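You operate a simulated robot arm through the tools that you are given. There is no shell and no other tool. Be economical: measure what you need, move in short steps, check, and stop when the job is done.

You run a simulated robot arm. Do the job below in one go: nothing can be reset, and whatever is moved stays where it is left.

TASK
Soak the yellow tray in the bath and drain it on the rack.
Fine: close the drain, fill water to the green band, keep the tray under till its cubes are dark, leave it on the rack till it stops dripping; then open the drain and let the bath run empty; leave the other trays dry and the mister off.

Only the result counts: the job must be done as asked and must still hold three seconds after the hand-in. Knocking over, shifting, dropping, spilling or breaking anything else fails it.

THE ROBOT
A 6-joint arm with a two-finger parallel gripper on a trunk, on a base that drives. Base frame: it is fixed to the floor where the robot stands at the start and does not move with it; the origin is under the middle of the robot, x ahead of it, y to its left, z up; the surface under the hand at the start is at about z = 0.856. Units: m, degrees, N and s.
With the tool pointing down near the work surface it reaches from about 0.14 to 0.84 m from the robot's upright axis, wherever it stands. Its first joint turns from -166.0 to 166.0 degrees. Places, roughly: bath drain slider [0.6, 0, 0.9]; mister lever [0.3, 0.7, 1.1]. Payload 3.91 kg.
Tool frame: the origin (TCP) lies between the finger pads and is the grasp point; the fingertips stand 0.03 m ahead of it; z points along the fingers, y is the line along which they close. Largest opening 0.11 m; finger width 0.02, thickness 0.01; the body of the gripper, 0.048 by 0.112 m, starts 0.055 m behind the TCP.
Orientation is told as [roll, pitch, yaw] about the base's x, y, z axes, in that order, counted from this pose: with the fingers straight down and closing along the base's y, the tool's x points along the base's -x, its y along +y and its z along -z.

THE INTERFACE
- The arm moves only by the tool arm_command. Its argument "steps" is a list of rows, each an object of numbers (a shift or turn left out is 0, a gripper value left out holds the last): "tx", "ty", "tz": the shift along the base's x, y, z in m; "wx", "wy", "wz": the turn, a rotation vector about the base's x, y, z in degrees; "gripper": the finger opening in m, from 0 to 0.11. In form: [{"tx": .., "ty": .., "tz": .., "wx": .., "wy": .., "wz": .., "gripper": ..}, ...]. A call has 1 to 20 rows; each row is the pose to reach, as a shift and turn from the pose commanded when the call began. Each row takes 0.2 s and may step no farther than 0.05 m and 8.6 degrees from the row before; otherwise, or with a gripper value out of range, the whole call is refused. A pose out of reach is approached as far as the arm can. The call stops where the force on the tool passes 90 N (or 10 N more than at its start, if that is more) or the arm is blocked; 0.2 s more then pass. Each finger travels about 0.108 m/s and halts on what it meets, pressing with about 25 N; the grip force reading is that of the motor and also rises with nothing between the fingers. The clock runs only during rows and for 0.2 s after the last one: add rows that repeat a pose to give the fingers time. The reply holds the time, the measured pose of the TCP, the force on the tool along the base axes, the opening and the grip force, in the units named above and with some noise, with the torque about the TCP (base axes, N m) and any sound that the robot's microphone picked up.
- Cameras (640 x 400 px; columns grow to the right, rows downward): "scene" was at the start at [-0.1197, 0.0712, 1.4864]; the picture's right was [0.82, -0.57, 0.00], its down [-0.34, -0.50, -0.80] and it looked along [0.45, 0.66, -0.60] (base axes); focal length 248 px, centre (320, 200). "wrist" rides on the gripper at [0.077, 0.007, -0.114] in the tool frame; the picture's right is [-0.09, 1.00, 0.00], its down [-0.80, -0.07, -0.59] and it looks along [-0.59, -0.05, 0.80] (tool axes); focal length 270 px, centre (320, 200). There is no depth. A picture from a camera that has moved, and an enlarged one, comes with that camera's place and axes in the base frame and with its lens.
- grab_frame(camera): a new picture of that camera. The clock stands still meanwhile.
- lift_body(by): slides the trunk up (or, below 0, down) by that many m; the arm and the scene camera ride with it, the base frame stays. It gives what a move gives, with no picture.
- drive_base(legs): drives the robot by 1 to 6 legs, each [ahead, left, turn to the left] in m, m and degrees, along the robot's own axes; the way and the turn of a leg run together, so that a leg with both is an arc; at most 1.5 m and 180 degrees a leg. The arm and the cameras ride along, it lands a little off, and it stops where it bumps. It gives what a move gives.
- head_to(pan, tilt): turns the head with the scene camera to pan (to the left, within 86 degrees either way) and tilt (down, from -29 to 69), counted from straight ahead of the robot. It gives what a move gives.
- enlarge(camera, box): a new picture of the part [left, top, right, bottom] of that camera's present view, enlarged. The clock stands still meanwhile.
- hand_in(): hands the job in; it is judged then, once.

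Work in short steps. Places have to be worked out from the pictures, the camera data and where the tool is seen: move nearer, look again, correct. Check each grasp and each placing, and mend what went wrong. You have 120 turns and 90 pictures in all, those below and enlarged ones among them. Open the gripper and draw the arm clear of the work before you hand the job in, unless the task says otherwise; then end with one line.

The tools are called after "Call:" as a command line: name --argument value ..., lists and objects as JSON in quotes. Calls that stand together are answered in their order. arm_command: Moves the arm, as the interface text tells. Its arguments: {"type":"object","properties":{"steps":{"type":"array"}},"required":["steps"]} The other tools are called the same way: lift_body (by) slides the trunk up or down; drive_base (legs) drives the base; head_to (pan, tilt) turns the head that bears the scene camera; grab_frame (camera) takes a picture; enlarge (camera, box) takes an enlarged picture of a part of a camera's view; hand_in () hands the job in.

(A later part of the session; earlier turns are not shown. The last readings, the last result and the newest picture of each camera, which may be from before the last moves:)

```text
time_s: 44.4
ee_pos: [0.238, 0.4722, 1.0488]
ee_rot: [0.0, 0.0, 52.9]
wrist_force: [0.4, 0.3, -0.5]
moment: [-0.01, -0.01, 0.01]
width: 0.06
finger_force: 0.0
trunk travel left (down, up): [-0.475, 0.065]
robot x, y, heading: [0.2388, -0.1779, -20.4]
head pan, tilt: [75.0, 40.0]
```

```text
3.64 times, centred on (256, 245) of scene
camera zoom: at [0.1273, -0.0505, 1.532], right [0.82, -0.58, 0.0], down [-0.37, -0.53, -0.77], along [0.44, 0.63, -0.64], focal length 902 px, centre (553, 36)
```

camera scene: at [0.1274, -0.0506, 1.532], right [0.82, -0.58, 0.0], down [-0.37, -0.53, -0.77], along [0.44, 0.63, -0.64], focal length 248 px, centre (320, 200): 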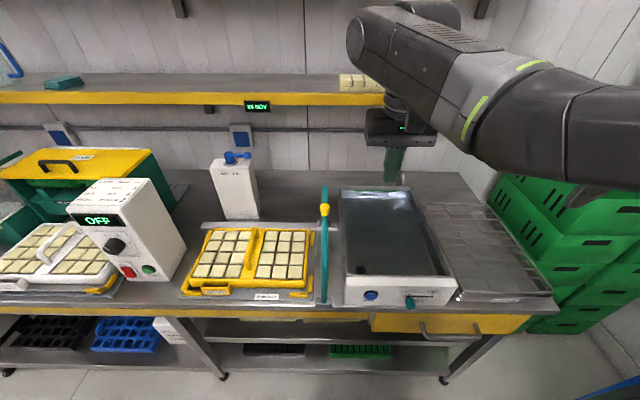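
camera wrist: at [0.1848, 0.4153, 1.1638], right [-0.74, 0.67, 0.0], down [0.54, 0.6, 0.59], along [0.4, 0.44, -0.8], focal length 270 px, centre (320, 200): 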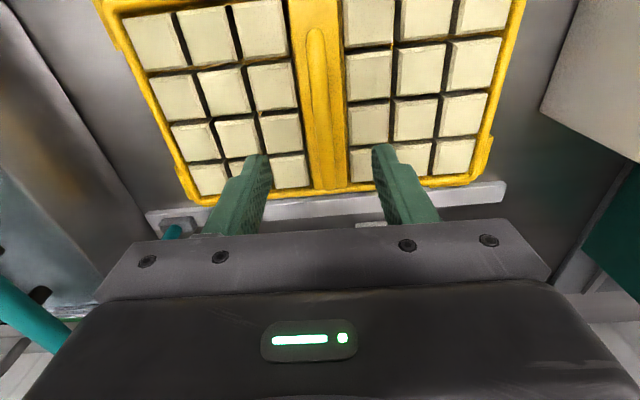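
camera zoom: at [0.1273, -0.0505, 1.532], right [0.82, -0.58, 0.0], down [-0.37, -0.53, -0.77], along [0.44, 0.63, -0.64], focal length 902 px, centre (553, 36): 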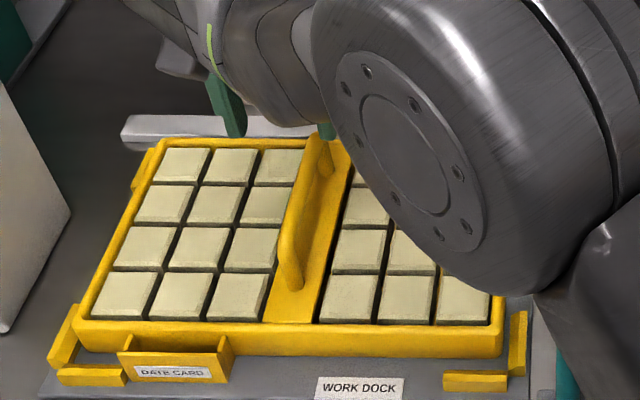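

Handle bar is centred between the fingers (within 2 mm). Narrow to 0.036 and descend to z≈0.952.

Call:
arm_command --steps '[{"tz": -0.02, "gripper": 0.036}, {"tz": -0.04}, {"tz": -0.06}, {"tz": -0.075}, {"tz": -0.085}, {"tz": -0.095}, {"tz": -0.095}]'

Call:
grab_frame --camera "wrist"

Call:
enlarge --camera "scene" --box '[168, 190, 344, 300]'

```text
time_s: 46.0
ee_pos: [0.2381, 0.4732, 0.9543]
ee_rot: [0.0, 0.0, 53.0]
wrist_force: [-0.5, 0.7, 0.0]
moment: [0.0, 0.01, 0.0]
width: 0.036
finger_force: 0.2
trunk travel left (down, up): [-0.475, 0.065]
robot x, y, heading: [0.2372, -0.1777, -20.1]
head pan, tilt: [75.0, 40.0]
```

```text
55 pictures are left
camera wrist: at [0.1865, 0.417, 1.0693], right [-0.74, 0.67, 0.0], down [0.54, 0.6, 0.59], along [0.4, 0.44, -0.8], focal length 270 px, centre (320, 200)
```

wrist: 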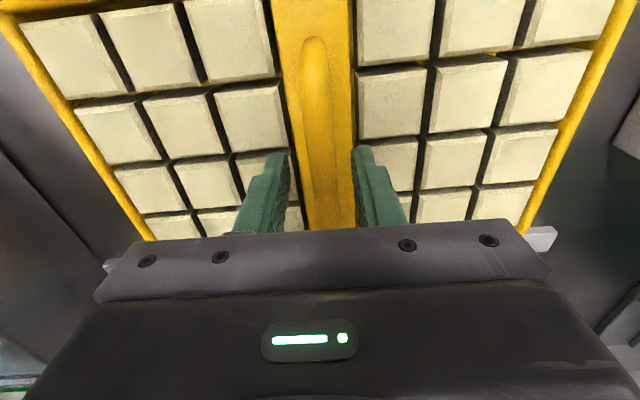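

```text
3.64 times, centred on (256, 245) of scene
camera zoom: at [0.1273, -0.0504, 1.532], right [0.82, -0.58, 0.0], down [-0.37, -0.53, -0.77], along [0.44, 0.63, -0.64], focal length 902 px, centre (553, 36)
```

zoom: 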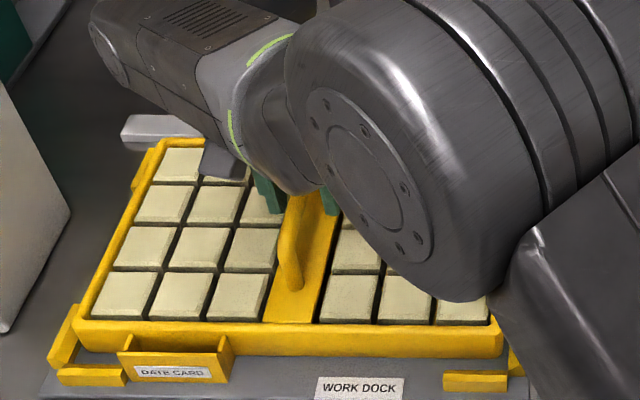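

Fingers straddle the bar. Lower 8 mm more and close.

Call:
arm_command --steps '[{"tz": -0.008}, {"tz": -0.008, "gripper": 0.005}, {"tz": -0.008, "gripper": 0.005}, {"tz": -0.008, "gripper": 0.005}, {"tz": -0.008, "gripper": 0.005}]'

Call:
grab_frame --camera "wrist"

```text
time_s: 47.2
ee_pos: [0.2386, 0.4736, 0.9467]
ee_rot: [0.0, 0.0, 52.9]
wrist_force: [0.1, -0.9, 1.1]
moment: [-0.03, 0.03, 0.25]
width: 0.0137
finger_force: 24.9
trunk travel left (down, up): [-0.475, 0.065]
robot x, y, heading: [0.2359, -0.1768, -20.1]
head pan, tilt: [75.0, 40.0]
```

```text
53 pictures are left
camera wrist: at [0.1863, 0.4171, 1.0616], right [-0.74, 0.67, 0.0], down [0.54, 0.6, 0.59], along [0.4, 0.44, -0.8], focal length 270 px, centre (320, 200)
```

wrist: 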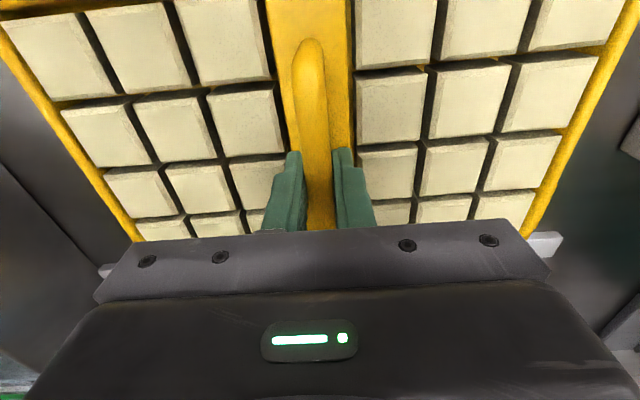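

Bar gripped (13.7 mm). Test lift 4 cm and read the weight and tilt.

Call:
arm_command --steps '[{"tz": 0.01}, {"tz": 0.02}, {"tz": 0.03}, {"tz": 0.04}, {"tz": 0.04}]'

Call:
enlarge --camera "scene" --box '[152, 170, 344, 290]'

```text
time_s: 48.4
ee_pos: [0.2388, 0.4739, 0.9886]
ee_rot: [0.0, 0.0, 53.0]
wrist_force: [0.1, 0.0, -3.8]
moment: [-0.01, -0.01, -0.03]
width: 0.0137
finger_force: 25.1
trunk travel left (down, up): [-0.475, 0.065]
robot x, y, heading: [0.2381, -0.1798, -20.1]
head pan, tilt: [75.0, 40.0]
```

```text
3.33 times, centred on (248, 230) of scene
camera zoom: at [0.1273, -0.0501, 1.532], right [0.82, -0.58, 0.0], down [-0.37, -0.53, -0.77], along [0.44, 0.63, -0.64], focal length 826 px, centre (560, 100)
```

zoom: 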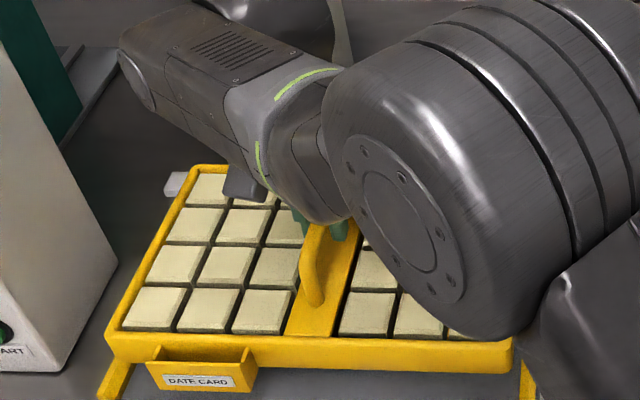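

Light (≈4 N) and level. Lift straight up to TCP z≈1.25, well above the arch.

Call:
arm_command --steps '[{"tz": 0.03}, {"tz": 0.06}, {"tz": 0.09}, {"tz": 0.12}, {"tz": 0.15}, {"tz": 0.18}, {"tz": 0.21}, {"tz": 0.24}, {"tz": 0.262}, {"tz": 0.262}]'

Call:
grab_frame --camera "scene"

```text
time_s: 50.6
ee_pos: [0.2368, 0.4742, 1.2497]
ee_rot: [-0.1, 0.0, 52.9]
wrist_force: [-0.1, 0.2, -2.8]
moment: [-0.02, 0.02, 0.0]
width: 0.014
finger_force: 25.6
trunk travel left (down, up): [-0.475, 0.065]
robot x, y, heading: [0.2378, -0.1801, -20.0]
head pan, tilt: [75.0, 40.0]
```

```text
51 pictures are left
camera scene: at [0.1273, -0.0501, 1.532], right [0.82, -0.58, 0.0], down [-0.37, -0.53, -0.77], along [0.44, 0.63, -0.64], focal length 248 px, centre (320, 200)
```

scene: 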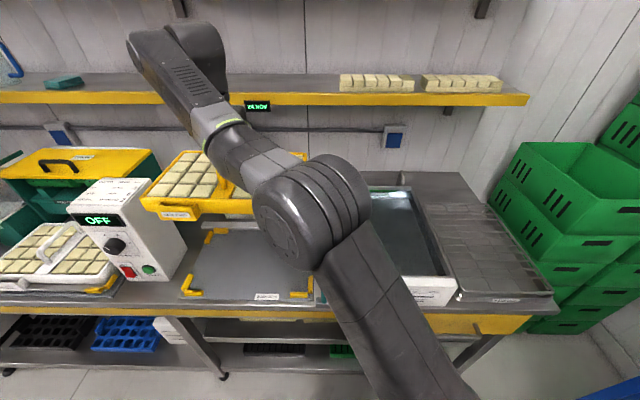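

Tray is hanging level and clear. Shift along +u over the arch to above the bath (keeping height).

Call:
arm_command --steps '[{"tx": 0.015, "ty": -0.0113}, {"tx": 0.04, "ty": -0.03}, {"tx": 0.066, "ty": -0.05}, {"tx": 0.092, "ty": -0.0695}, {"tx": 0.118, "ty": -0.089}, {"tx": 0.144, "ty": -0.1087}, {"tx": 0.17, "ty": -0.1284}, {"tx": 0.196, "ty": -0.148}, {"tx": 0.222, "ty": -0.1676}, {"tx": 0.248, "ty": -0.187}, {"tx": 0.274, "ty": -0.207}, {"tx": 0.3, "ty": -0.2265}, {"tx": 0.326, "ty": -0.246}, {"tx": 0.345, "ty": -0.2605}, {"tx": 0.345, "ty": -0.2605}]'

Call:
grab_frame --camera "scene"

```text
time_s: 53.8
ee_pos: [0.5843, 0.2153, 1.2487]
ee_rot: [0.0, 0.0, 52.9]
wrist_force: [0.0, 0.6, -3.7]
moment: [0.0, -0.02, 0.01]
width: 0.0136
finger_force: 25.1
trunk travel left (down, up): [-0.475, 0.065]
robot x, y, heading: [0.2396, -0.1767, -20.2]
head pan, tilt: [75.0, 40.0]
```

```text
50 pictures are left
camera scene: at [0.1275, -0.0503, 1.532], right [0.82, -0.58, 0.0], down [-0.37, -0.53, -0.77], along [0.44, 0.63, -0.64], focal length 248 px, centre (320, 200)
```

scene: 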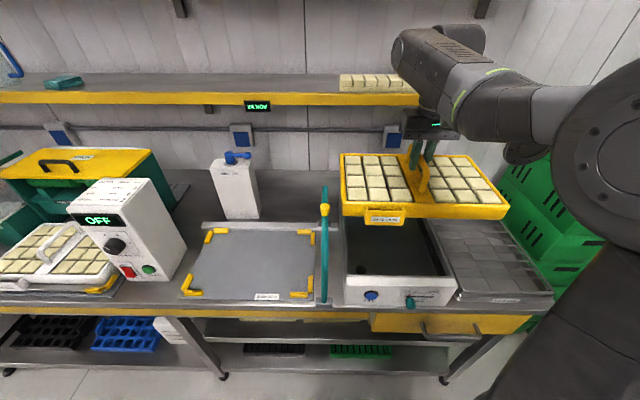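

Now turn the tray -90° and move it to over the bath centre (u≈0.333, v≈0.607).

Call:
arm_command --steps '[{"wz": -6.5, "tx": 0.003, "ty": 0.005}, {"wz": -13, "tx": 0.007, "ty": 0.01}, {"wz": -19.5, "tx": 0.01, "ty": 0.015}, {"wz": -26, "tx": 0.014, "ty": 0.02}, {"wz": -32.5, "tx": 0.017, "ty": 0.025}, {"wz": -39, "tx": 0.021, "ty": 0.03}, {"wz": -45.5, "tx": 0.024, "ty": 0.035}, {"wz": -52, "tx": 0.028, "ty": 0.04}, {"wz": -58.5, "tx": 0.031, "ty": 0.045}, {"wz": -65, "tx": 0.035, "ty": 0.05}, {"wz": -71.5, "tx": 0.038, "ty": 0.055}, {"wz": -78, "tx": 0.042, "ty": 0.06}, {"wz": -84.5, "tx": 0.045, "ty": 0.065}, {"wz": -90, "tx": 0.0477, "ty": 0.068}, {"wz": -90, "tx": 0.0477, "ty": 0.068}]'

Call:
grab_frame --camera "scene"

Call:
grab_frame --camera "wrist"

```text
time_s: 57.0
ee_pos: [0.6319, 0.281, 1.2497]
ee_rot: [0.0, -0.1, -37.2]
wrist_force: [-0.6, 0.0, -2.6]
moment: [-0.01, 0.04, 0.02]
width: 0.0138
finger_force: 24.7
trunk travel left (down, up): [-0.475, 0.065]
robot x, y, heading: [0.2358, -0.1796, -19.9]
head pan, tilt: [75.0, 40.0]
```

```text
49 pictures are left
camera scene: at [0.1276, -0.0503, 1.532], right [0.82, -0.58, 0.0], down [-0.37, -0.53, -0.77], along [0.44, 0.63, -0.64], focal length 248 px, centre (320, 200)
```

scene: 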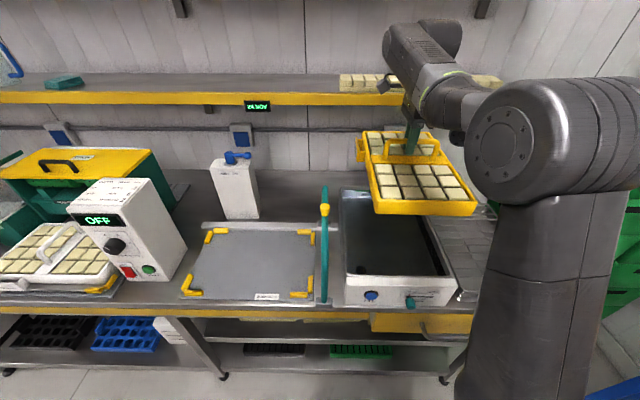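

```text
48 pictures are left
camera wrist: at [0.5739, 0.3348, 1.3638], right [0.67, 0.74, 0.0], down [0.6, -0.54, 0.59], along [0.44, -0.4, -0.8], focal length 270 px, centre (320, 200)
```

wrist: 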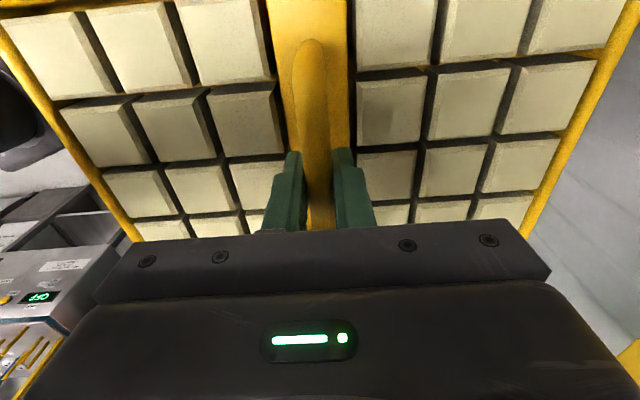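

Aligned over the bath. Lower to TCP z≈1.09 (tray bottom ≈1.0) and inspect alignment with the rim and faucet.

Call:
arm_command --steps '[{"tz": -0.025}, {"tz": -0.05}, {"tz": -0.075}, {"tz": -0.1}, {"tz": -0.125}, {"tz": -0.15}, {"tz": -0.16}, {"tz": -0.16}]'

Call:
enlarge --camera "scene" --box '[310, 150, 502, 310]'

```text
time_s: 58.8
ee_pos: [0.6327, 0.2815, 1.0892]
ee_rot: [0.0, 0.1, -37.0]
wrist_force: [-0.2, 0.0, -2.7]
moment: [0.01, 0.03, 0.0]
width: 0.0135
finger_force: 25.1
trunk travel left (down, up): [-0.475, 0.065]
robot x, y, heading: [0.2391, -0.18, -19.9]
head pan, tilt: [75.0, 40.0]
```

```text
2.50 times, centred on (406, 230) of scene
camera zoom: at [0.1276, -0.0503, 1.532], right [0.82, -0.58, 0.0], down [-0.37, -0.53, -0.77], along [0.44, 0.63, -0.64], focal length 620 px, centre (105, 125)
```

zoom: 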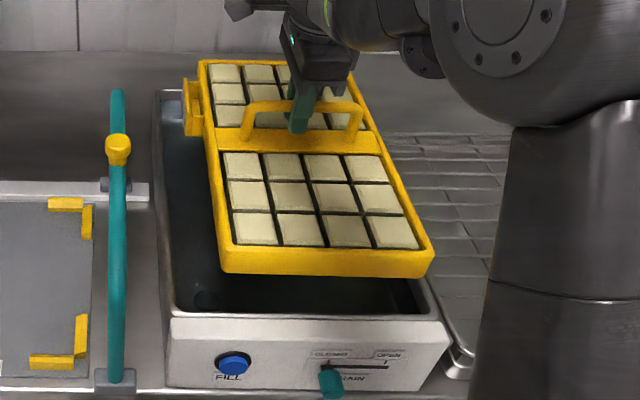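

Looks aligned; fore-aft clearance needs checking closer. Lower 4.5 cm more (tray bottom just above the rim) and re-measure.

Call:
arm_command --steps '[{"tz": -0.015}, {"tz": -0.03}, {"tz": -0.043}, {"tz": -0.043}]'

Call:
enlarge --camera "scene" --box '[342, 170, 470, 290]'

```text
time_s: 59.8
ee_pos: [0.6312, 0.282, 1.045]
ee_rot: [0.1, 0.1, -37.1]
wrist_force: [0.1, 1.1, -2.5]
moment: [-0.01, 0.04, -0.03]
width: 0.0136
finger_force: 24.6
trunk travel left (down, up): [-0.475, 0.065]
robot x, y, heading: [0.2383, -0.1767, -20.2]
head pan, tilt: [75.0, 40.0]
```

```text
3.33 times, centred on (406, 230) of scene
camera zoom: at [0.1276, -0.0503, 1.532], right [0.82, -0.58, 0.0], down [-0.37, -0.53, -0.77], along [0.44, 0.63, -0.64], focal length 826 px, centre (33, 100)
```

zoom: 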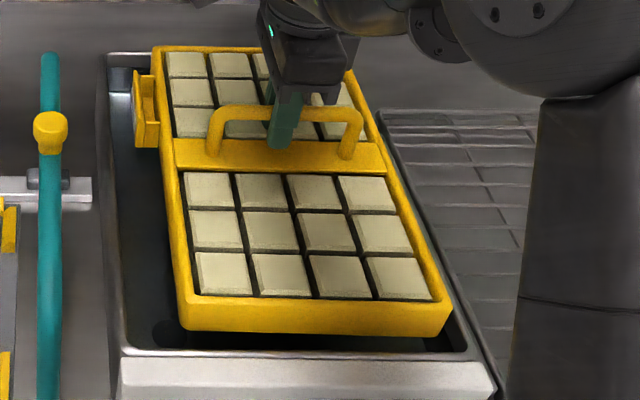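

The tray's front edge (v≈0.422) coincides with the bath's inner front edge; it must go ~1.5 cm further in. Check where the faucet is before shifting.

Call:
enlarge --camera "scene" --box '[350, 150, 470, 225]'

Call:
grab_frame --camera "wrist"

```text
5.33 times, centred on (410, 188) of scene
camera zoom: at [0.1276, -0.0503, 1.532], right [0.82, -0.58, 0.0], down [-0.37, -0.53, -0.77], along [0.44, 0.63, -0.64], focal length 1322 px, centre (-160, 267)
```

zoom: 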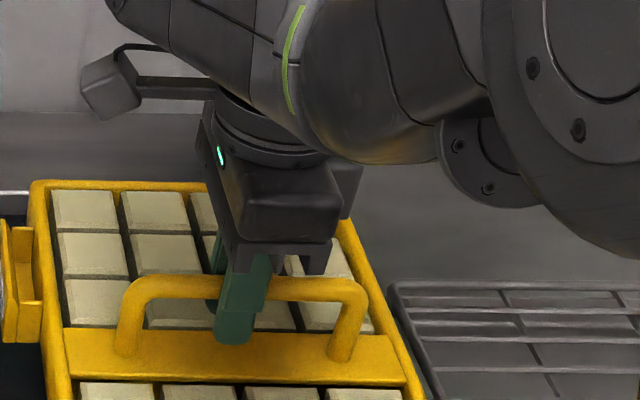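

```text
44 pictures are left
camera wrist: at [0.573, 0.3346, 1.1598], right [0.67, 0.74, 0.0], down [0.6, -0.54, 0.59], along [0.44, -0.4, -0.8], focal length 270 px, centre (320, 200)
```

wrist: 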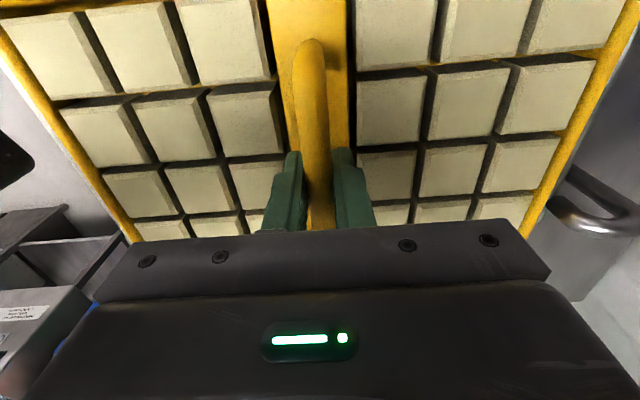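

The faucet shows at the right of the wrist view near the tray's far edge. Enlarge it.

Call:
enlarge --camera "wrist" --box '[480, 100, 640, 260]'

```text
2.50 times, centred on (560, 180) of wrist
camera zoom: at [0.573, 0.3346, 1.1598], right [0.67, 0.74, 0.0], down [0.6, -0.54, 0.59], along [0.44, -0.4, -0.8], focal length 676 px, centre (-280, 250)
```

zoom: 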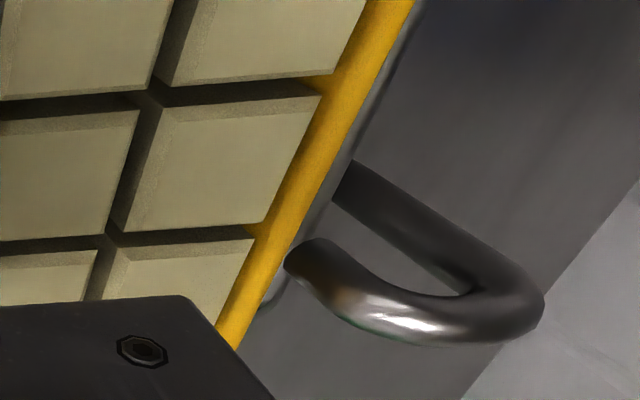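

Faucet tip is at v≈0.80, so there's room. Shift +15 mm in v and +8 mm in u, then begin lowering into the bath.

Call:
arm_command --steps '[{"tx": 0.008, "ty": 0.004}, {"tx": 0.0154, "ty": 0.0072}, {"tx": 0.0154, "ty": 0.0072}, {"tx": 0.0154, "ty": 0.0072, "tz": -0.008}, {"tx": 0.0154, "ty": 0.0072, "tz": -0.016}, {"tx": 0.0154, "ty": 0.0072, "tz": -0.024}, {"tx": 0.0154, "ty": 0.0072, "tz": -0.024}]'

Call:
enlarge --camera "scene" --box '[342, 170, 470, 290]'

```text
time_s: 61.4
ee_pos: [0.6471, 0.2883, 1.0226]
ee_rot: [0.0, 0.0, -37.0]
wrist_force: [0.6, -0.2, -2.9]
moment: [0.04, 0.01, 0.0]
width: 0.0139
finger_force: 24.8
trunk travel left (down, up): [-0.475, 0.065]
robot x, y, heading: [0.2384, -0.1774, -20.2]
head pan, tilt: [75.0, 40.0]
```

```text
3.33 times, centred on (406, 230) of scene
camera zoom: at [0.1276, -0.0502, 1.532], right [0.82, -0.58, 0.0], down [-0.37, -0.53, -0.77], along [0.44, 0.63, -0.64], focal length 826 px, centre (33, 100)
```

zoom: 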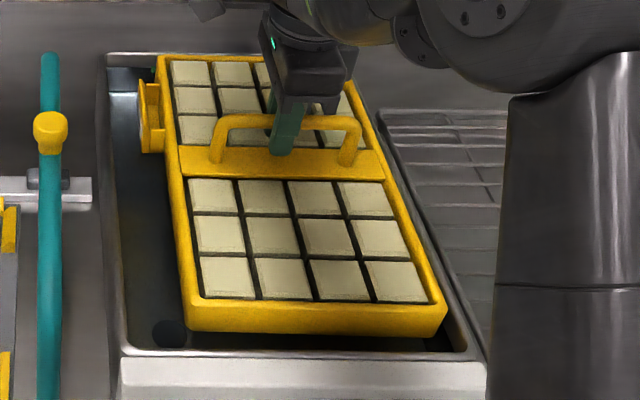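

Corners are inside the rim with gaps all round (right ≈12 mm). Nudge 4 mm left and lower slowly, watching force.

Call:
arm_command --steps '[{"tx": -0.0032, "ty": 0.0024}, {"tx": -0.0032, "ty": 0.0024, "tz": -0.008}, {"tx": -0.0032, "ty": 0.0024, "tz": -0.016}, {"tx": -0.0032, "ty": 0.0024, "tz": -0.024}, {"tx": -0.0032, "ty": 0.0024, "tz": -0.032}, {"tx": -0.0032, "ty": 0.0024, "tz": -0.032}]'

Call:
enlarge --camera "scene" --box '[342, 170, 470, 290]'

```text
time_s: 62.8
ee_pos: [0.6448, 0.2922, 0.99]
ee_rot: [0.0, 0.0, -37.2]
wrist_force: [0.3, 0.1, -3.7]
moment: [0.0, 0.01, -0.01]
width: 0.0136
finger_force: 24.8
trunk travel left (down, up): [-0.475, 0.065]
robot x, y, heading: [0.2383, -0.1793, -19.9]
head pan, tilt: [75.0, 40.0]
```

```text
3.33 times, centred on (406, 230) of scene
camera zoom: at [0.1276, -0.0502, 1.532], right [0.82, -0.58, 0.0], down [-0.37, -0.53, -0.77], along [0.44, 0.63, -0.64], focal length 826 px, centre (33, 100)
```

zoom: 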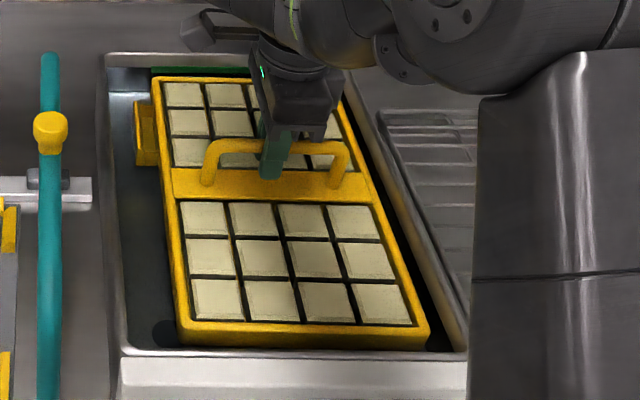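

Going in cleanly. Continue lowering until the floor is felt.

Call:
arm_command --steps '[{"tz": -0.008}, {"tz": -0.016}, {"tz": -0.024}, {"tz": -0.032}, {"tz": -0.032}]'

Call:
enlarge --camera "scene" --box '[342, 170, 470, 290]'

```text
time_s: 64.0
ee_pos: [0.6442, 0.2912, 0.9586]
ee_rot: [0.2, -0.1, -37.2]
wrist_force: [0.3, -0.2, 4.3]
moment: [-0.05, -0.1, 0.02]
width: 0.0139
finger_force: 25.3
trunk travel left (down, up): [-0.475, 0.065]
robot x, y, heading: [0.2376, -0.1787, -20.1]
head pan, tilt: [75.0, 40.0]
```

```text
3.33 times, centred on (406, 230) of scene
camera zoom: at [0.1272, -0.0508, 1.5322], right [0.82, -0.58, 0.0], down [-0.37, -0.53, -0.77], along [0.44, 0.63, -0.64], focal length 826 px, centre (33, 100)
```

zoom: 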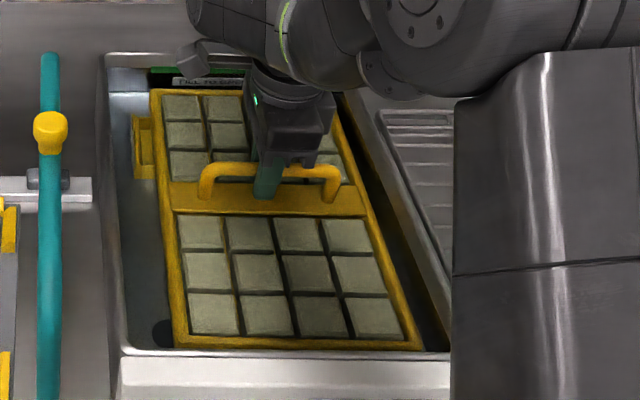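

Upward force began (+4 N); tray seems at floor or floating. Press 5 mm more to learn which.

Call:
arm_command --steps '[{"tz": -0.003}, {"tz": -0.005}, {"tz": -0.005}]'

Call:
enlarge --camera "scene" --box '[342, 170, 470, 290]'

```text
time_s: 64.8
ee_pos: [0.6437, 0.2911, 0.9548]
ee_rot: [0.1, 0.0, -37.1]
wrist_force: [1.9, 0.3, 20.1]
moment: [-0.01, 0.0, -0.01]
width: 0.0137
finger_force: 24.8
trunk travel left (down, up): [-0.475, 0.065]
robot x, y, heading: [0.238, -0.1794, -20.2]
head pan, tilt: [75.0, 40.0]
```

```text
3.33 times, centred on (406, 230) of scene
camera zoom: at [0.1264, -0.0519, 1.5322], right [0.82, -0.58, 0.0], down [-0.37, -0.53, -0.77], along [0.44, 0.63, -0.64], focal length 826 px, centre (33, 100)
```

zoom: 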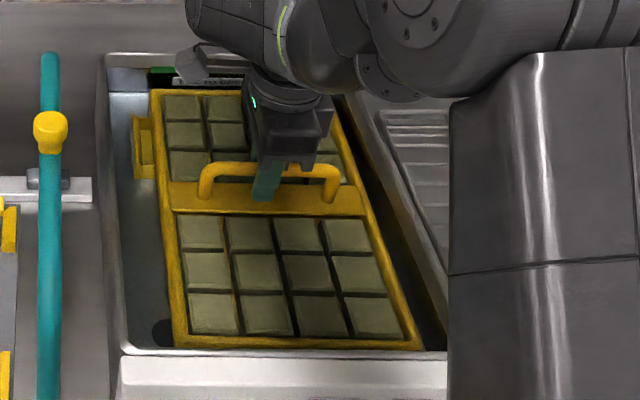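

On the floor and the cubes are darkening. Ease the push and wait 4 s.

Call:
arm_command --steps '[{"tz": 0.003}, {"tz": 0.003}, {"tz": 0.003}, {"tz": 0.003}, {"tz": 0.003}, {"tz": 0.003}, {"tz": 0.003}, {"tz": 0.003}, {"tz": 0.003}, {"tz": 0.003}, {"tz": 0.003}, {"tz": 0.003}, {"tz": 0.003}, {"tz": 0.003}, {"tz": 0.003}, {"tz": 0.003}, {"tz": 0.003}, {"tz": 0.003}, {"tz": 0.003}, {"tz": 0.003}]'

Call:
enlarge --camera "scene" --box '[342, 170, 470, 290]'

```text
time_s: 69.0
ee_pos: [0.646, 0.2909, 0.9548]
ee_rot: [-0.1, 0.0, -37.1]
wrist_force: [0.3, 0.0, -11.3]
moment: [-0.01, 0.07, -0.01]
width: 0.0136
finger_force: 25.4
trunk travel left (down, up): [-0.475, 0.065]
robot x, y, heading: [0.2371, -0.1795, -20.1]
head pan, tilt: [75.0, 40.0]
```

```text
3.33 times, centred on (406, 230) of scene
camera zoom: at [0.1282, -0.0496, 1.532], right [0.82, -0.58, 0.0], down [-0.37, -0.53, -0.77], along [0.44, 0.63, -0.64], focal length 826 px, centre (33, 100)
```

zoom: 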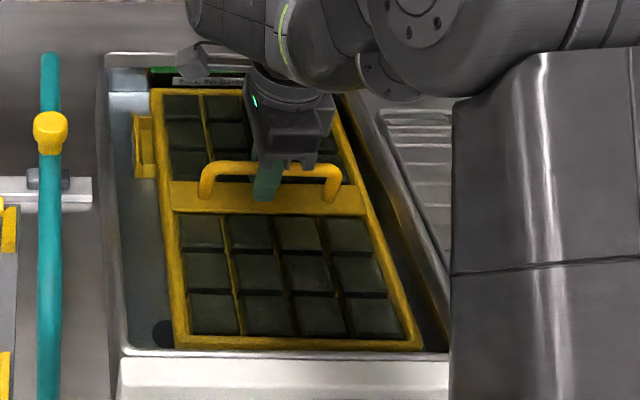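

Cubes are much darker. Soak 4 s more to make sure they've stopped changing.

Call:
arm_command --steps '[{"tz": 0}, {"tz": 0}, {"tz": 0}, {"tz": 0}, {"tz": 0}, {"tz": 0}, {"tz": 0}, {"tz": 0}, {"tz": 0}, {"tz": 0}, {"tz": 0}, {"tz": 0}, {"tz": 0}, {"tz": 0}, {"tz": 0}, {"tz": 0}, {"tz": 0}, {"tz": 0}, {"tz": 0}, {"tz": 0}]'

Call:
enlarge --camera "scene" --box '[342, 170, 470, 290]'

```text
time_s: 73.2
ee_pos: [0.6445, 0.2913, 0.9547]
ee_rot: [-0.1, 0.0, -37.1]
wrist_force: [0.6, -0.9, -11.5]
moment: [0.03, 0.06, 0.0]
width: 0.0139
finger_force: 25.6
trunk travel left (down, up): [-0.475, 0.065]
robot x, y, heading: [0.2376, -0.1767, -20.1]
head pan, tilt: [75.0, 40.0]
```

```text
3.33 times, centred on (406, 230) of scene
camera zoom: at [0.1282, -0.0496, 1.532], right [0.82, -0.58, 0.0], down [-0.37, -0.53, -0.77], along [0.44, 0.63, -0.64], focal length 826 px, centre (33, 100)
```

zoom: 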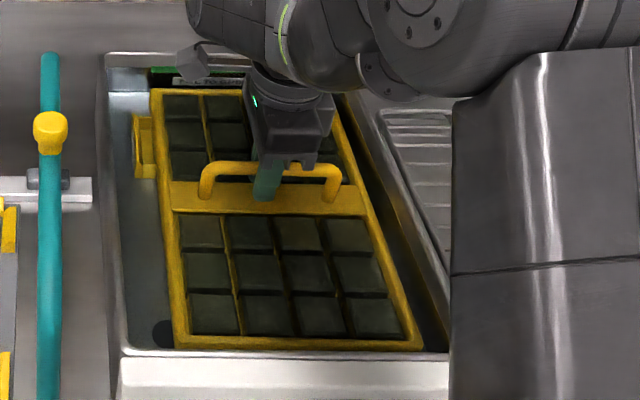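

Cubes are uniformly dark and stable. Raise slowly, staying over the bath so it drips back in.

Call:
arm_command --steps '[{"tz": 0.008}, {"tz": 0.016}, {"tz": 0.024}, {"tz": 0.032}, {"tz": 0.04}, {"tz": 0.048}, {"tz": 0.056}, {"tz": 0.064}, {"tz": 0.072}, {"tz": 0.08}, {"tz": 0.088}, {"tz": 0.096}, {"tz": 0.104}, {"tz": 0.11}, {"tz": 0.11}, {"tz": 0.11}, {"tz": 0.11}, {"tz": 0.11}]'

Call:
grab_frame --camera "scene"

```text
time_s: 77.0
ee_pos: [0.6446, 0.2929, 1.0655]
ee_rot: [-0.1, -0.1, -37.1]
wrist_force: [0.1, 0.0, -10.6]
moment: [0.07, 0.1, 0.0]
width: 0.0138
finger_force: 25.4
trunk travel left (down, up): [-0.475, 0.065]
robot x, y, heading: [0.2373, -0.1768, -20.2]
head pan, tilt: [75.0, 40.0]
```

```text
36 pictures are left
camera scene: at [0.1282, -0.0496, 1.532], right [0.82, -0.58, 0.0], down [-0.37, -0.53, -0.77], along [0.44, 0.63, -0.64], focal length 248 px, centre (320, 200)
```

scene: 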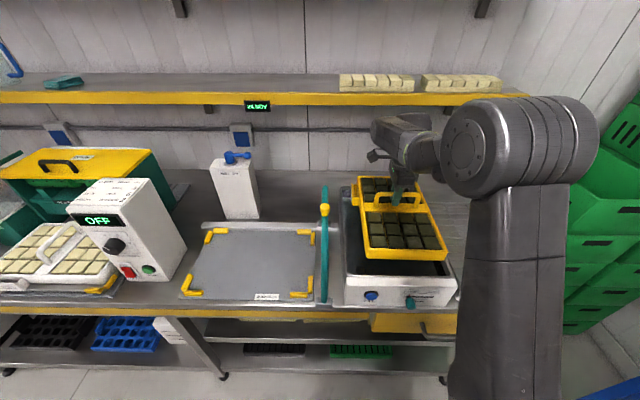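

Weight 10.6 N, grip firm. Let it drip 3 s over the bath, then carry it level along +u to above the rack.

Call:
arm_command --steps '[{"tz": 0.01}, {"tz": 0.01}, {"tz": 0.01}, {"tz": 0.01}, {"tz": 0.01}, {"tz": 0.01}, {"tz": 0.01}, {"tz": 0.01}, {"tz": 0.01}, {"tz": 0.01}, {"tz": 0.01}, {"tz": 0.01}, {"tz": 0.01}, {"tz": 0.01}, {"tz": 0.01}]'

Call:
arm_command --steps '[{"tx": 0.015, "ty": -0.0113}, {"tx": 0.038, "ty": -0.0287}, {"tx": 0.062, "ty": -0.0468}, {"tx": 0.086, "ty": -0.065}, {"tx": 0.11, "ty": -0.083}, {"tx": 0.134, "ty": -0.1012}, {"tx": 0.158, "ty": -0.1194}, {"tx": 0.182, "ty": -0.1375}, {"tx": 0.206, "ty": -0.1556}, {"tx": 0.23, "ty": -0.1738}, {"tx": 0.2458, "ty": -0.1857}, {"tx": 0.2458, "ty": -0.1857}]'

Call:
grab_frame --camera "scene"

```text
time_s: 80.2
ee_pos: [0.6429, 0.2926, 1.0753]
ee_rot: [0.0, 0.0, -37.1]
wrist_force: [0.3, -0.2, -10.5]
moment: [0.02, 0.06, -0.02]
width: 0.0138
finger_force: 25.5
trunk travel left (down, up): [-0.475, 0.065]
robot x, y, heading: [0.2383, -0.18, -19.9]
head pan, tilt: [75.0, 40.0]
```

```text
time_s: 82.8
ee_pos: [0.8916, 0.1062, 1.0744]
ee_rot: [-0.2, 0.0, -37.0]
wrist_force: [0.0, 0.4, -11.6]
moment: [0.02, 0.06, 0.02]
width: 0.0135
finger_force: 25.1
trunk travel left (down, up): [-0.475, 0.065]
robot x, y, heading: [0.233, -0.1791, -19.9]
head pan, tilt: [75.0, 40.0]
```

```text
35 pictures are left
camera scene: at [0.1287, -0.05, 1.5321], right [0.82, -0.58, 0.0], down [-0.37, -0.53, -0.77], along [0.44, 0.63, -0.64], focal length 248 px, centre (320, 200)
```

scene: 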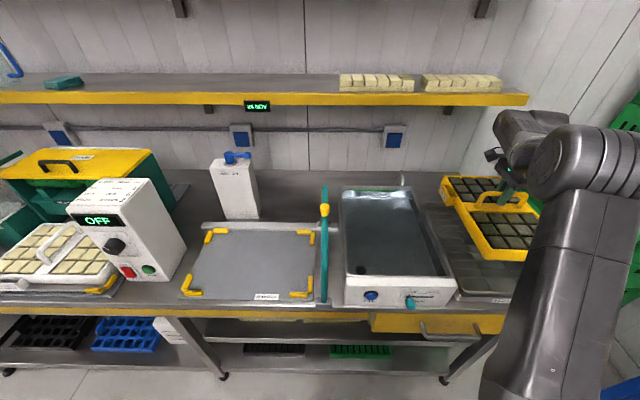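

Tray is above the rack. Lower partway to TCP z≈1.0 and inspect.

Call:
arm_command --steps '[{"tz": -0.015}, {"tz": -0.03}, {"tz": -0.045}, {"tz": -0.06}, {"tz": -0.07}, {"tz": -0.07}]'

Call:
enlarge --camera "scene" --box '[410, 165, 570, 310]'

```text
time_s: 84.2
ee_pos: [0.8901, 0.1047, 1.0044]
ee_rot: [-0.1, 0.0, -37.1]
wrist_force: [0.5, -0.1, -10.5]
moment: [0.03, 0.07, 0.01]
width: 0.0138
finger_force: 25.5
trunk travel left (down, up): [-0.475, 0.065]
robot x, y, heading: [0.2406, -0.1809, -19.9]
head pan, tilt: [75.0, 40.0]
```

```text
2.76 times, centred on (490, 238) of scene
camera zoom: at [0.1287, -0.05, 1.5321], right [0.82, -0.58, 0.0], down [-0.37, -0.53, -0.77], along [0.44, 0.63, -0.64], focal length 684 px, centre (-149, 97)
```

zoom: 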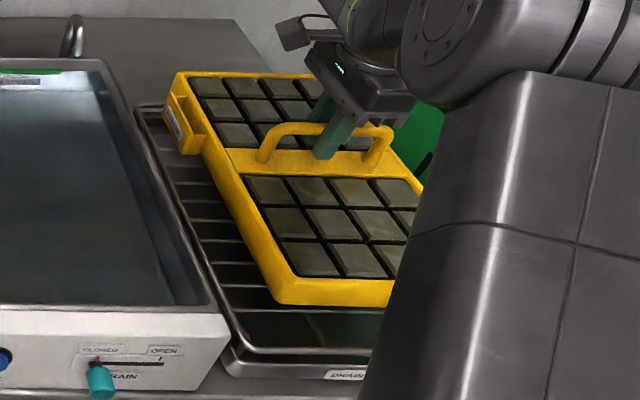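

Tray footprint sits within the rack outline. Lower slowly until contact.

Call:
arm_command --steps '[{"tz": -0.008}, {"tz": -0.016}, {"tz": -0.024}, {"tz": -0.024}]'

Call:
arm_command --steps '[{"tz": -0.004}, {"tz": -0.008}, {"tz": -0.008}]'

```text
time_s: 85.2
ee_pos: [0.8908, 0.1062, 0.986]
ee_rot: [0.4, -0.4, -37.1]
wrist_force: [5.4, 1.0, 20.5]
moment: [0.0, 0.01, -0.04]
width: 0.014
finger_force: 25.2
trunk travel left (down, up): [-0.475, 0.065]
robot x, y, heading: [0.2358, -0.1769, -20.0]
head pan, tilt: [75.0, 40.0]
```

```text
time_s: 86.0
ee_pos: [0.888, 0.1046, 0.9755]
ee_rot: [0.0, -0.1, -37.1]
wrist_force: [3.9, 3.5, 18.8]
moment: [-0.05, 0.05, -0.02]
width: 0.0136
finger_force: 24.2
trunk travel left (down, up): [-0.475, 0.065]
robot x, y, heading: [0.2358, -0.1801, -20.2]
head pan, tilt: [75.0, 40.0]
```

Contact at z≈0.986, then it moved down to 0.9755 under ~19 N. Check how it is seated before releasing.

Call:
enlarge --camera "scene" --box '[410, 165, 570, 310]'

Call:
grab_frame --camera "wrist"

```text
2.76 times, centred on (490, 238) of scene
camera zoom: at [0.1259, -0.0507, 1.5319], right [0.82, -0.58, 0.0], down [-0.37, -0.53, -0.77], along [0.44, 0.63, -0.64], focal length 684 px, centre (-149, 97)
```

zoom: 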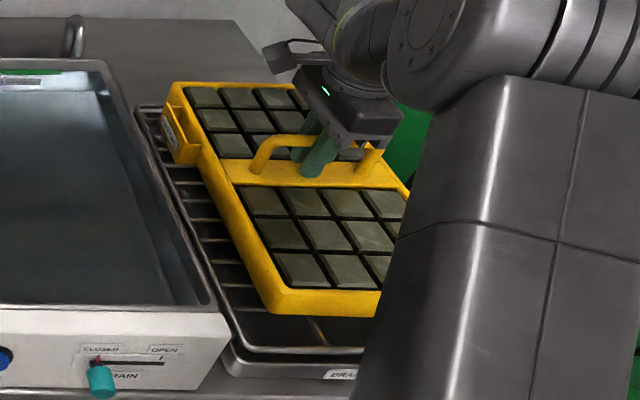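

```text
32 pictures are left
camera wrist: at [0.8304, 0.1585, 1.0903], right [0.67, 0.74, 0.0], down [0.6, -0.54, 0.6], along [0.44, -0.4, -0.8], focal length 270 px, centre (320, 200)
```

wrist: 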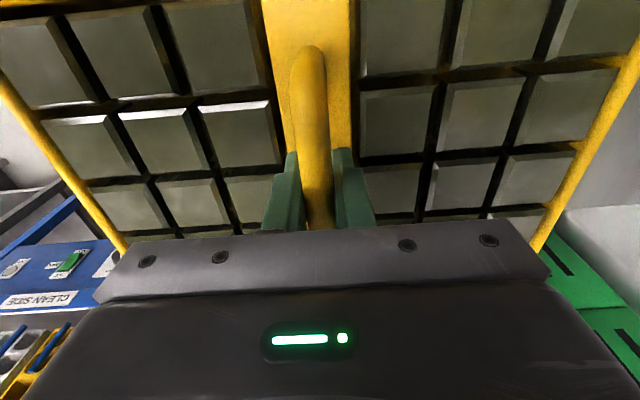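

It's level on the rack (bottom ≈0.906); the fingers just slid down the bar. Ease up slightly, open a little, and rise straight off.

Call:
arm_command --steps '[{"tz": 0.006}, {"tz": 0.006, "gripper": 0.034}, {"tz": 0.006, "gripper": 0.034}, {"tz": 0.006, "gripper": 0.034}, {"tz": 0.02, "gripper": 0.034}, {"tz": 0.04, "gripper": 0.034}, {"tz": 0.07, "gripper": 0.034}, {"tz": 0.1, "gripper": 0.034}, {"tz": 0.1, "gripper": 0.034}]'

Call:
enlarge --camera "scene" --box '[410, 165, 570, 310]'

```text
time_s: 88.0
ee_pos: [0.8877, 0.1051, 1.0763]
ee_rot: [0.0, 0.0, -37.0]
wrist_force: [-1.1, -0.1, 1.3]
moment: [-0.01, 0.0, 0.02]
width: 0.034
finger_force: 0.0
trunk travel left (down, up): [-0.475, 0.065]
robot x, y, heading: [0.236, -0.1765, -20.0]
head pan, tilt: [75.0, 40.0]
```

```text
2.76 times, centred on (490, 238) of scene
camera zoom: at [0.1275, -0.0505, 1.532], right [0.82, -0.58, 0.0], down [-0.37, -0.53, -0.77], along [0.44, 0.63, -0.64], focal length 684 px, centre (-149, 97)
```

zoom: 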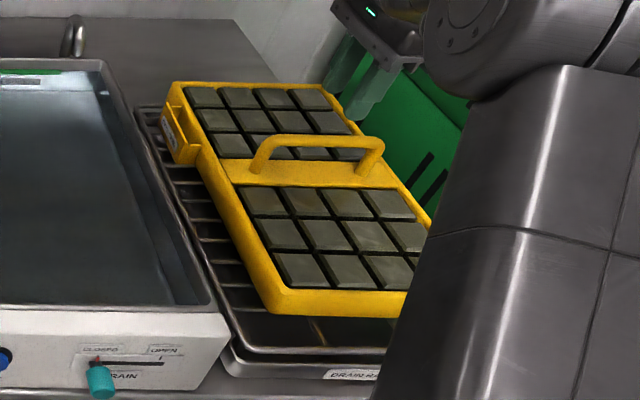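

Tray rests level, hand is free. Raise up and bring the hand back to in front of the bath, turning to yaw 53 for the drain slider.

Call:
arm_command --steps '[{"tz": 0.04}, {"tz": 0.08}, {"tz": 0.12}, {"tz": 0.15}, {"tz": 0.15}]'

Call:
arm_command --steps '[{"tx": -0.031, "ty": -0.008, "wz": 7.5}, {"tx": -0.062, "ty": -0.016, "wz": 15}, {"tx": -0.093, "ty": -0.024, "wz": 22.5}, {"tx": -0.124, "ty": -0.032, "wz": 30}, {"tx": -0.155, "ty": -0.04, "wz": 37.5}, {"tx": -0.186, "ty": -0.048, "wz": 45}, {"tx": -0.217, "ty": -0.056, "wz": 52.5}, {"tx": -0.248, "ty": -0.064, "wz": 60}, {"tx": -0.279, "ty": -0.072, "wz": 67.5}, {"tx": -0.31, "ty": -0.08, "wz": 75}, {"tx": -0.341, "ty": -0.088, "wz": 82.5}, {"tx": -0.372, "ty": -0.095, "wz": 90}, {"tx": -0.372, "ty": -0.095, "wz": 90}]'

Call:
enlarge --camera "scene" --box '[400, 160, 560, 310]'

```text
time_s: 89.2
ee_pos: [0.8891, 0.1064, 1.2265]
ee_rot: [0.0, 0.0, -37.1]
wrist_force: [0.2, 0.2, -1.0]
moment: [0.01, 0.01, 0.0]
width: 0.0342
finger_force: 0.0
trunk travel left (down, up): [-0.475, 0.065]
robot x, y, heading: [0.2364, -0.1791, -20.2]
head pan, tilt: [75.0, 40.0]
```

```text
time_s: 92.0
ee_pos: [0.516, 0.0103, 1.2233]
ee_rot: [-0.1, 0.0, 53.0]
wrist_force: [-0.8, 0.7, 1.0]
moment: [0.02, -0.01, 0.0]
width: 0.034
finger_force: 0.1
trunk travel left (down, up): [-0.475, 0.065]
robot x, y, heading: [0.2379, -0.1769, -20.1]
head pan, tilt: [75.0, 40.0]
```

```text
2.67 times, centred on (480, 235) of scene
camera zoom: at [0.1274, -0.0505, 1.532], right [0.82, -0.58, 0.0], down [-0.37, -0.53, -0.77], along [0.44, 0.63, -0.64], focal length 661 px, centre (-107, 107)
```

zoom: 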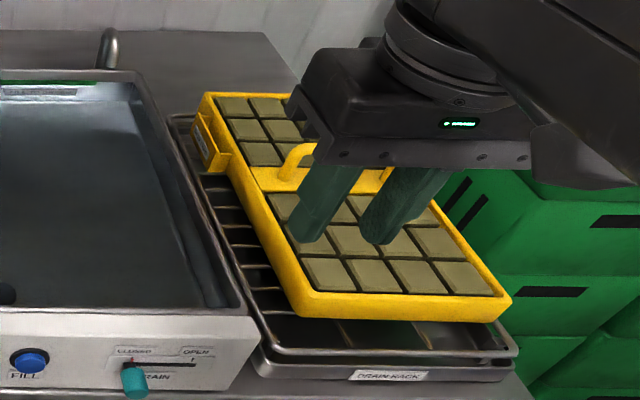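

Tray sits well on the rack. Back the base off 0.14 m, lower the trunk, then tilt the tool for the drain slider.

Call:
drive_base --legs '[[-0.041, -0.134, 0]]'

Call:
lift_body --by -0.25

Call:
arm_command --steps '[{"wx": 6.4, "wy": -4.8, "gripper": 0.05}, {"wx": 12.8, "wy": -9.6}, {"wx": 19.2, "wy": -14.4}, {"wx": 25.6, "wy": -19.2}, {"wx": 28, "wy": -21}, {"wx": 28, "wy": -21}]'

Call:
grab_frame --camera "wrist"

```text
time_s: 93.3
ee_pos: [0.4319, -0.1013, 1.223]
ee_rot: [0.0, -0.2, 52.9]
wrist_force: [0.2, -0.8, 0.3]
moment: [0.01, -0.03, 0.02]
width: 0.0342
finger_force: 0.1
trunk travel left (down, up): [-0.475, 0.065]
robot x, y, heading: [0.1539, -0.2868, -19.9]
head pan, tilt: [75.0, 40.0]
```

```text
time_s: 95.9
ee_pos: [0.4317, -0.1003, 0.9733]
ee_rot: [-0.1, 0.0, 52.9]
wrist_force: [-0.3, 0.4, 0.6]
moment: [-0.02, 0.03, -0.01]
width: 0.0339
finger_force: 0.0
trunk travel left (down, up): [-0.225, 0.315]
robot x, y, heading: [0.1564, -0.2847, -20.2]
head pan, tilt: [75.0, 40.0]
```

```text
time_s: 97.3
ee_pos: [0.4327, -0.1008, 0.9734]
ee_rot: [0.2, -35.2, 52.9]
wrist_force: [0.8, 0.1, 0.4]
moment: [0.0, 0.01, -0.01]
width: 0.0501
finger_force: 0.1
trunk travel left (down, up): [-0.225, 0.315]
robot x, y, heading: [0.1521, -0.2874, -20.2]
head pan, tilt: [75.0, 40.0]
```

```text
29 pictures are left
camera wrist: at [0.3479, -0.1983, 1.0233], right [-0.75, 0.66, 0.05], down [0.25, 0.21, 0.95], along [0.61, 0.72, -0.32], focal length 270 px, centre (320, 200)
```

wrist: 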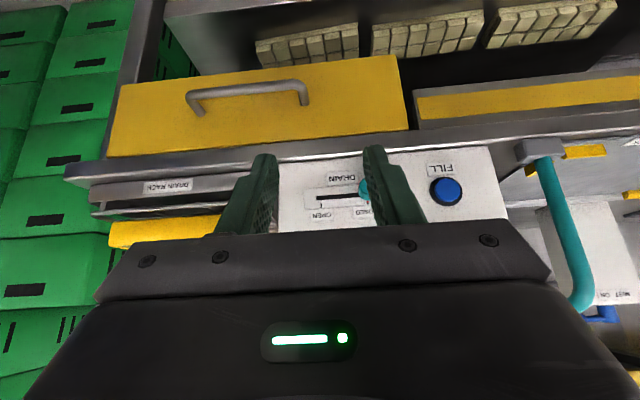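

Knob is at CLOSED. Before opening the drain, check the tray for dripping from this lower viewpoint.

Call:
head_to --pan 50 --tilt 30

Call:
grab_frame --camera "scene"

```text
time_s: 98.2
ee_pos: [0.4326, -0.1006, 0.9741]
ee_rot: [0.2, -35.0, 52.9]
wrist_force: [0.8, 0.6, 0.3]
moment: [-0.02, 0.02, 0.01]
width: 0.0502
finger_force: 0.0
trunk travel left (down, up): [-0.225, 0.315]
robot x, y, heading: [0.1526, -0.2874, -20.1]
head pan, tilt: [50.0, 30.0]
```

```text
28 pictures are left
camera scene: at [0.0733, -0.1849, 1.2974], right [0.5, -0.87, 0.0], down [-0.43, -0.25, -0.87], along [0.75, 0.43, -0.5], focal length 248 px, centre (320, 200)
```

scene: 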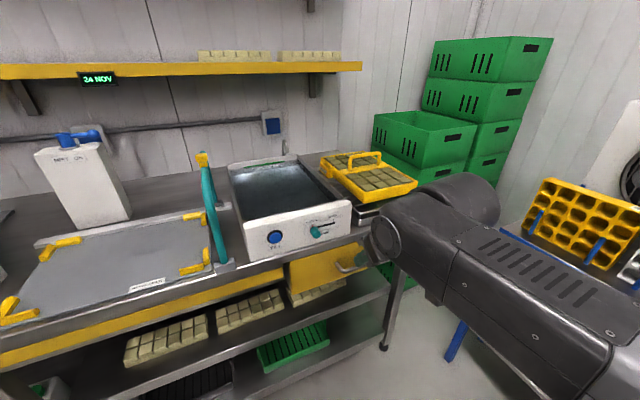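

Call:
enlarge --camera "scene" --box '[310, 140, 430, 220]'

```text
5.00 times, centred on (370, 180) of scene
camera zoom: at [0.0733, -0.1849, 1.2974], right [0.5, -0.87, 0.0], down [-0.43, -0.25, -0.87], along [0.75, 0.43, -0.5], focal length 1240 px, centre (70, 300)
```

zoom: 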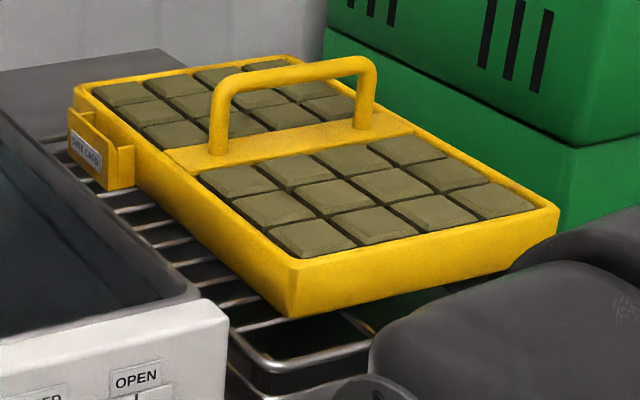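

No drops visible. Wait about 8 s more to be sure, then look again at the underside.

Call:
arm_command --steps '[{"tz": 0}, {"tz": 0}, {"tz": 0}, {"tz": 0}, {"tz": 0}, {"tz": 0}, {"tz": 0}, {"tz": 0}, {"tz": 0}, {"tz": 0}, {"tz": 0}, {"tz": 0}, {"tz": 0}, {"tz": 0}, {"tz": 0}, {"tz": 0}, {"tz": 0}, {"tz": 0}, {"tz": 0}, {"tz": 0}]'

Call:
arm_command --steps '[{"tz": 0}, {"tz": 0}, {"tz": 0}, {"tz": 0}, {"tz": 0}, {"tz": 0}, {"tz": 0}, {"tz": 0}, {"tz": 0}, {"tz": 0}, {"tz": 0}, {"tz": 0}, {"tz": 0}, {"tz": 0}, {"tz": 0}, {"tz": 0}, {"tz": 0}, {"tz": 0}, {"tz": 0}, {"tz": 0}]'

Call:
enlarge --camera "scene" --box '[310, 140, 430, 220]'

```text
time_s: 102.4
ee_pos: [0.4317, -0.0998, 0.9724]
ee_rot: [0.3, -35.0, 52.8]
wrist_force: [0.1, 0.0, 1.1]
moment: [0.01, -0.02, -0.03]
width: 0.0502
finger_force: 0.0
trunk travel left (down, up): [-0.225, 0.315]
robot x, y, heading: [0.1498, -0.2883, -20.2]
head pan, tilt: [50.0, 30.0]
```

```text
time_s: 106.6
ee_pos: [0.4322, -0.1, 0.9737]
ee_rot: [0.1, -35.0, 52.9]
wrist_force: [-0.2, 0.3, -0.4]
moment: [0.0, -0.05, 0.08]
width: 0.0498
finger_force: 0.1
trunk travel left (down, up): [-0.225, 0.315]
robot x, y, heading: [0.1536, -0.2917, -20.5]
head pan, tilt: [50.0, 30.0]
```

```text
5.00 times, centred on (370, 180) of scene
camera zoom: at [0.0733, -0.185, 1.2974], right [0.5, -0.87, 0.0], down [-0.43, -0.25, -0.87], along [0.75, 0.43, -0.5], focal length 1240 px, centre (70, 300)
```

zoom: 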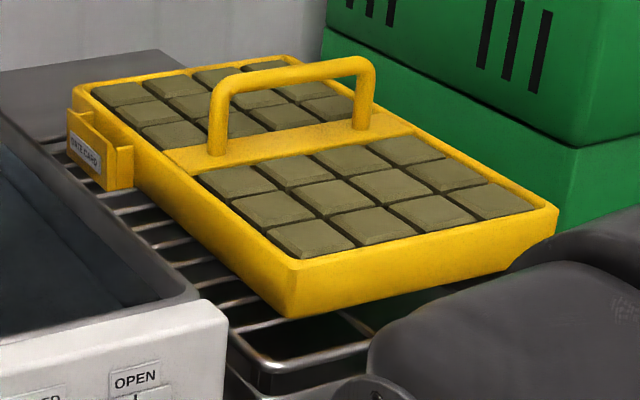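

Unchanged and no drops. Now straddle the drain knob at CLOSED (u≈0.352, v≈0.341, z≈0.919).

Call:
arm_command --steps '[{"tx": -0.006, "ty": 0.03, "tz": -0.018}, {"tx": -0.012, "ty": 0.062, "tz": -0.036}, {"tx": -0.012, "ty": 0.072, "tz": -0.054}, {"tx": 0.008, "ty": 0.098, "tz": -0.054}, {"tx": 0.03, "ty": 0.127, "tz": -0.054}, {"tx": 0.046, "ty": 0.149, "tz": -0.054}, {"tx": 0.0543, "ty": 0.1598, "tz": -0.054}, {"tx": 0.0543, "ty": 0.1598, "tz": -0.054}]'

Call:
grab_frame --camera "wrist"

```text
time_s: 108.4
ee_pos: [0.4874, 0.0606, 0.922]
ee_rot: [0.1, -35.1, 52.9]
wrist_force: [0.5, 0.3, -0.4]
moment: [0.0, -0.01, 0.02]
width: 0.0501
finger_force: 0.0
trunk travel left (down, up): [-0.225, 0.315]
robot x, y, heading: [0.1531, -0.2907, -20.0]
head pan, tilt: [50.0, 30.0]
```

```text
25 pictures are left
camera wrist: at [0.4023, -0.0377, 0.9707], right [-0.75, 0.66, 0.05], down [0.25, 0.21, 0.95], along [0.61, 0.72, -0.32], focal length 270 px, centre (320, 200)
```

wrist: 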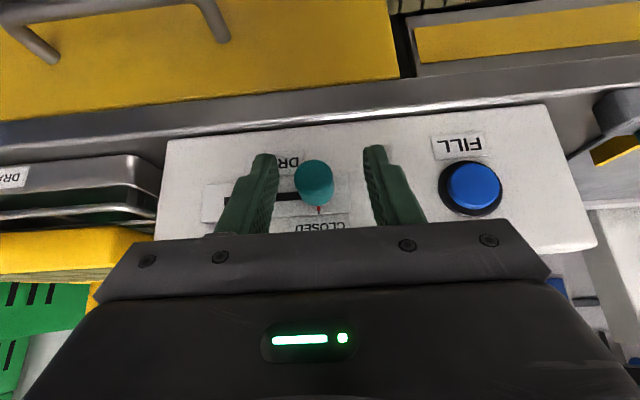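

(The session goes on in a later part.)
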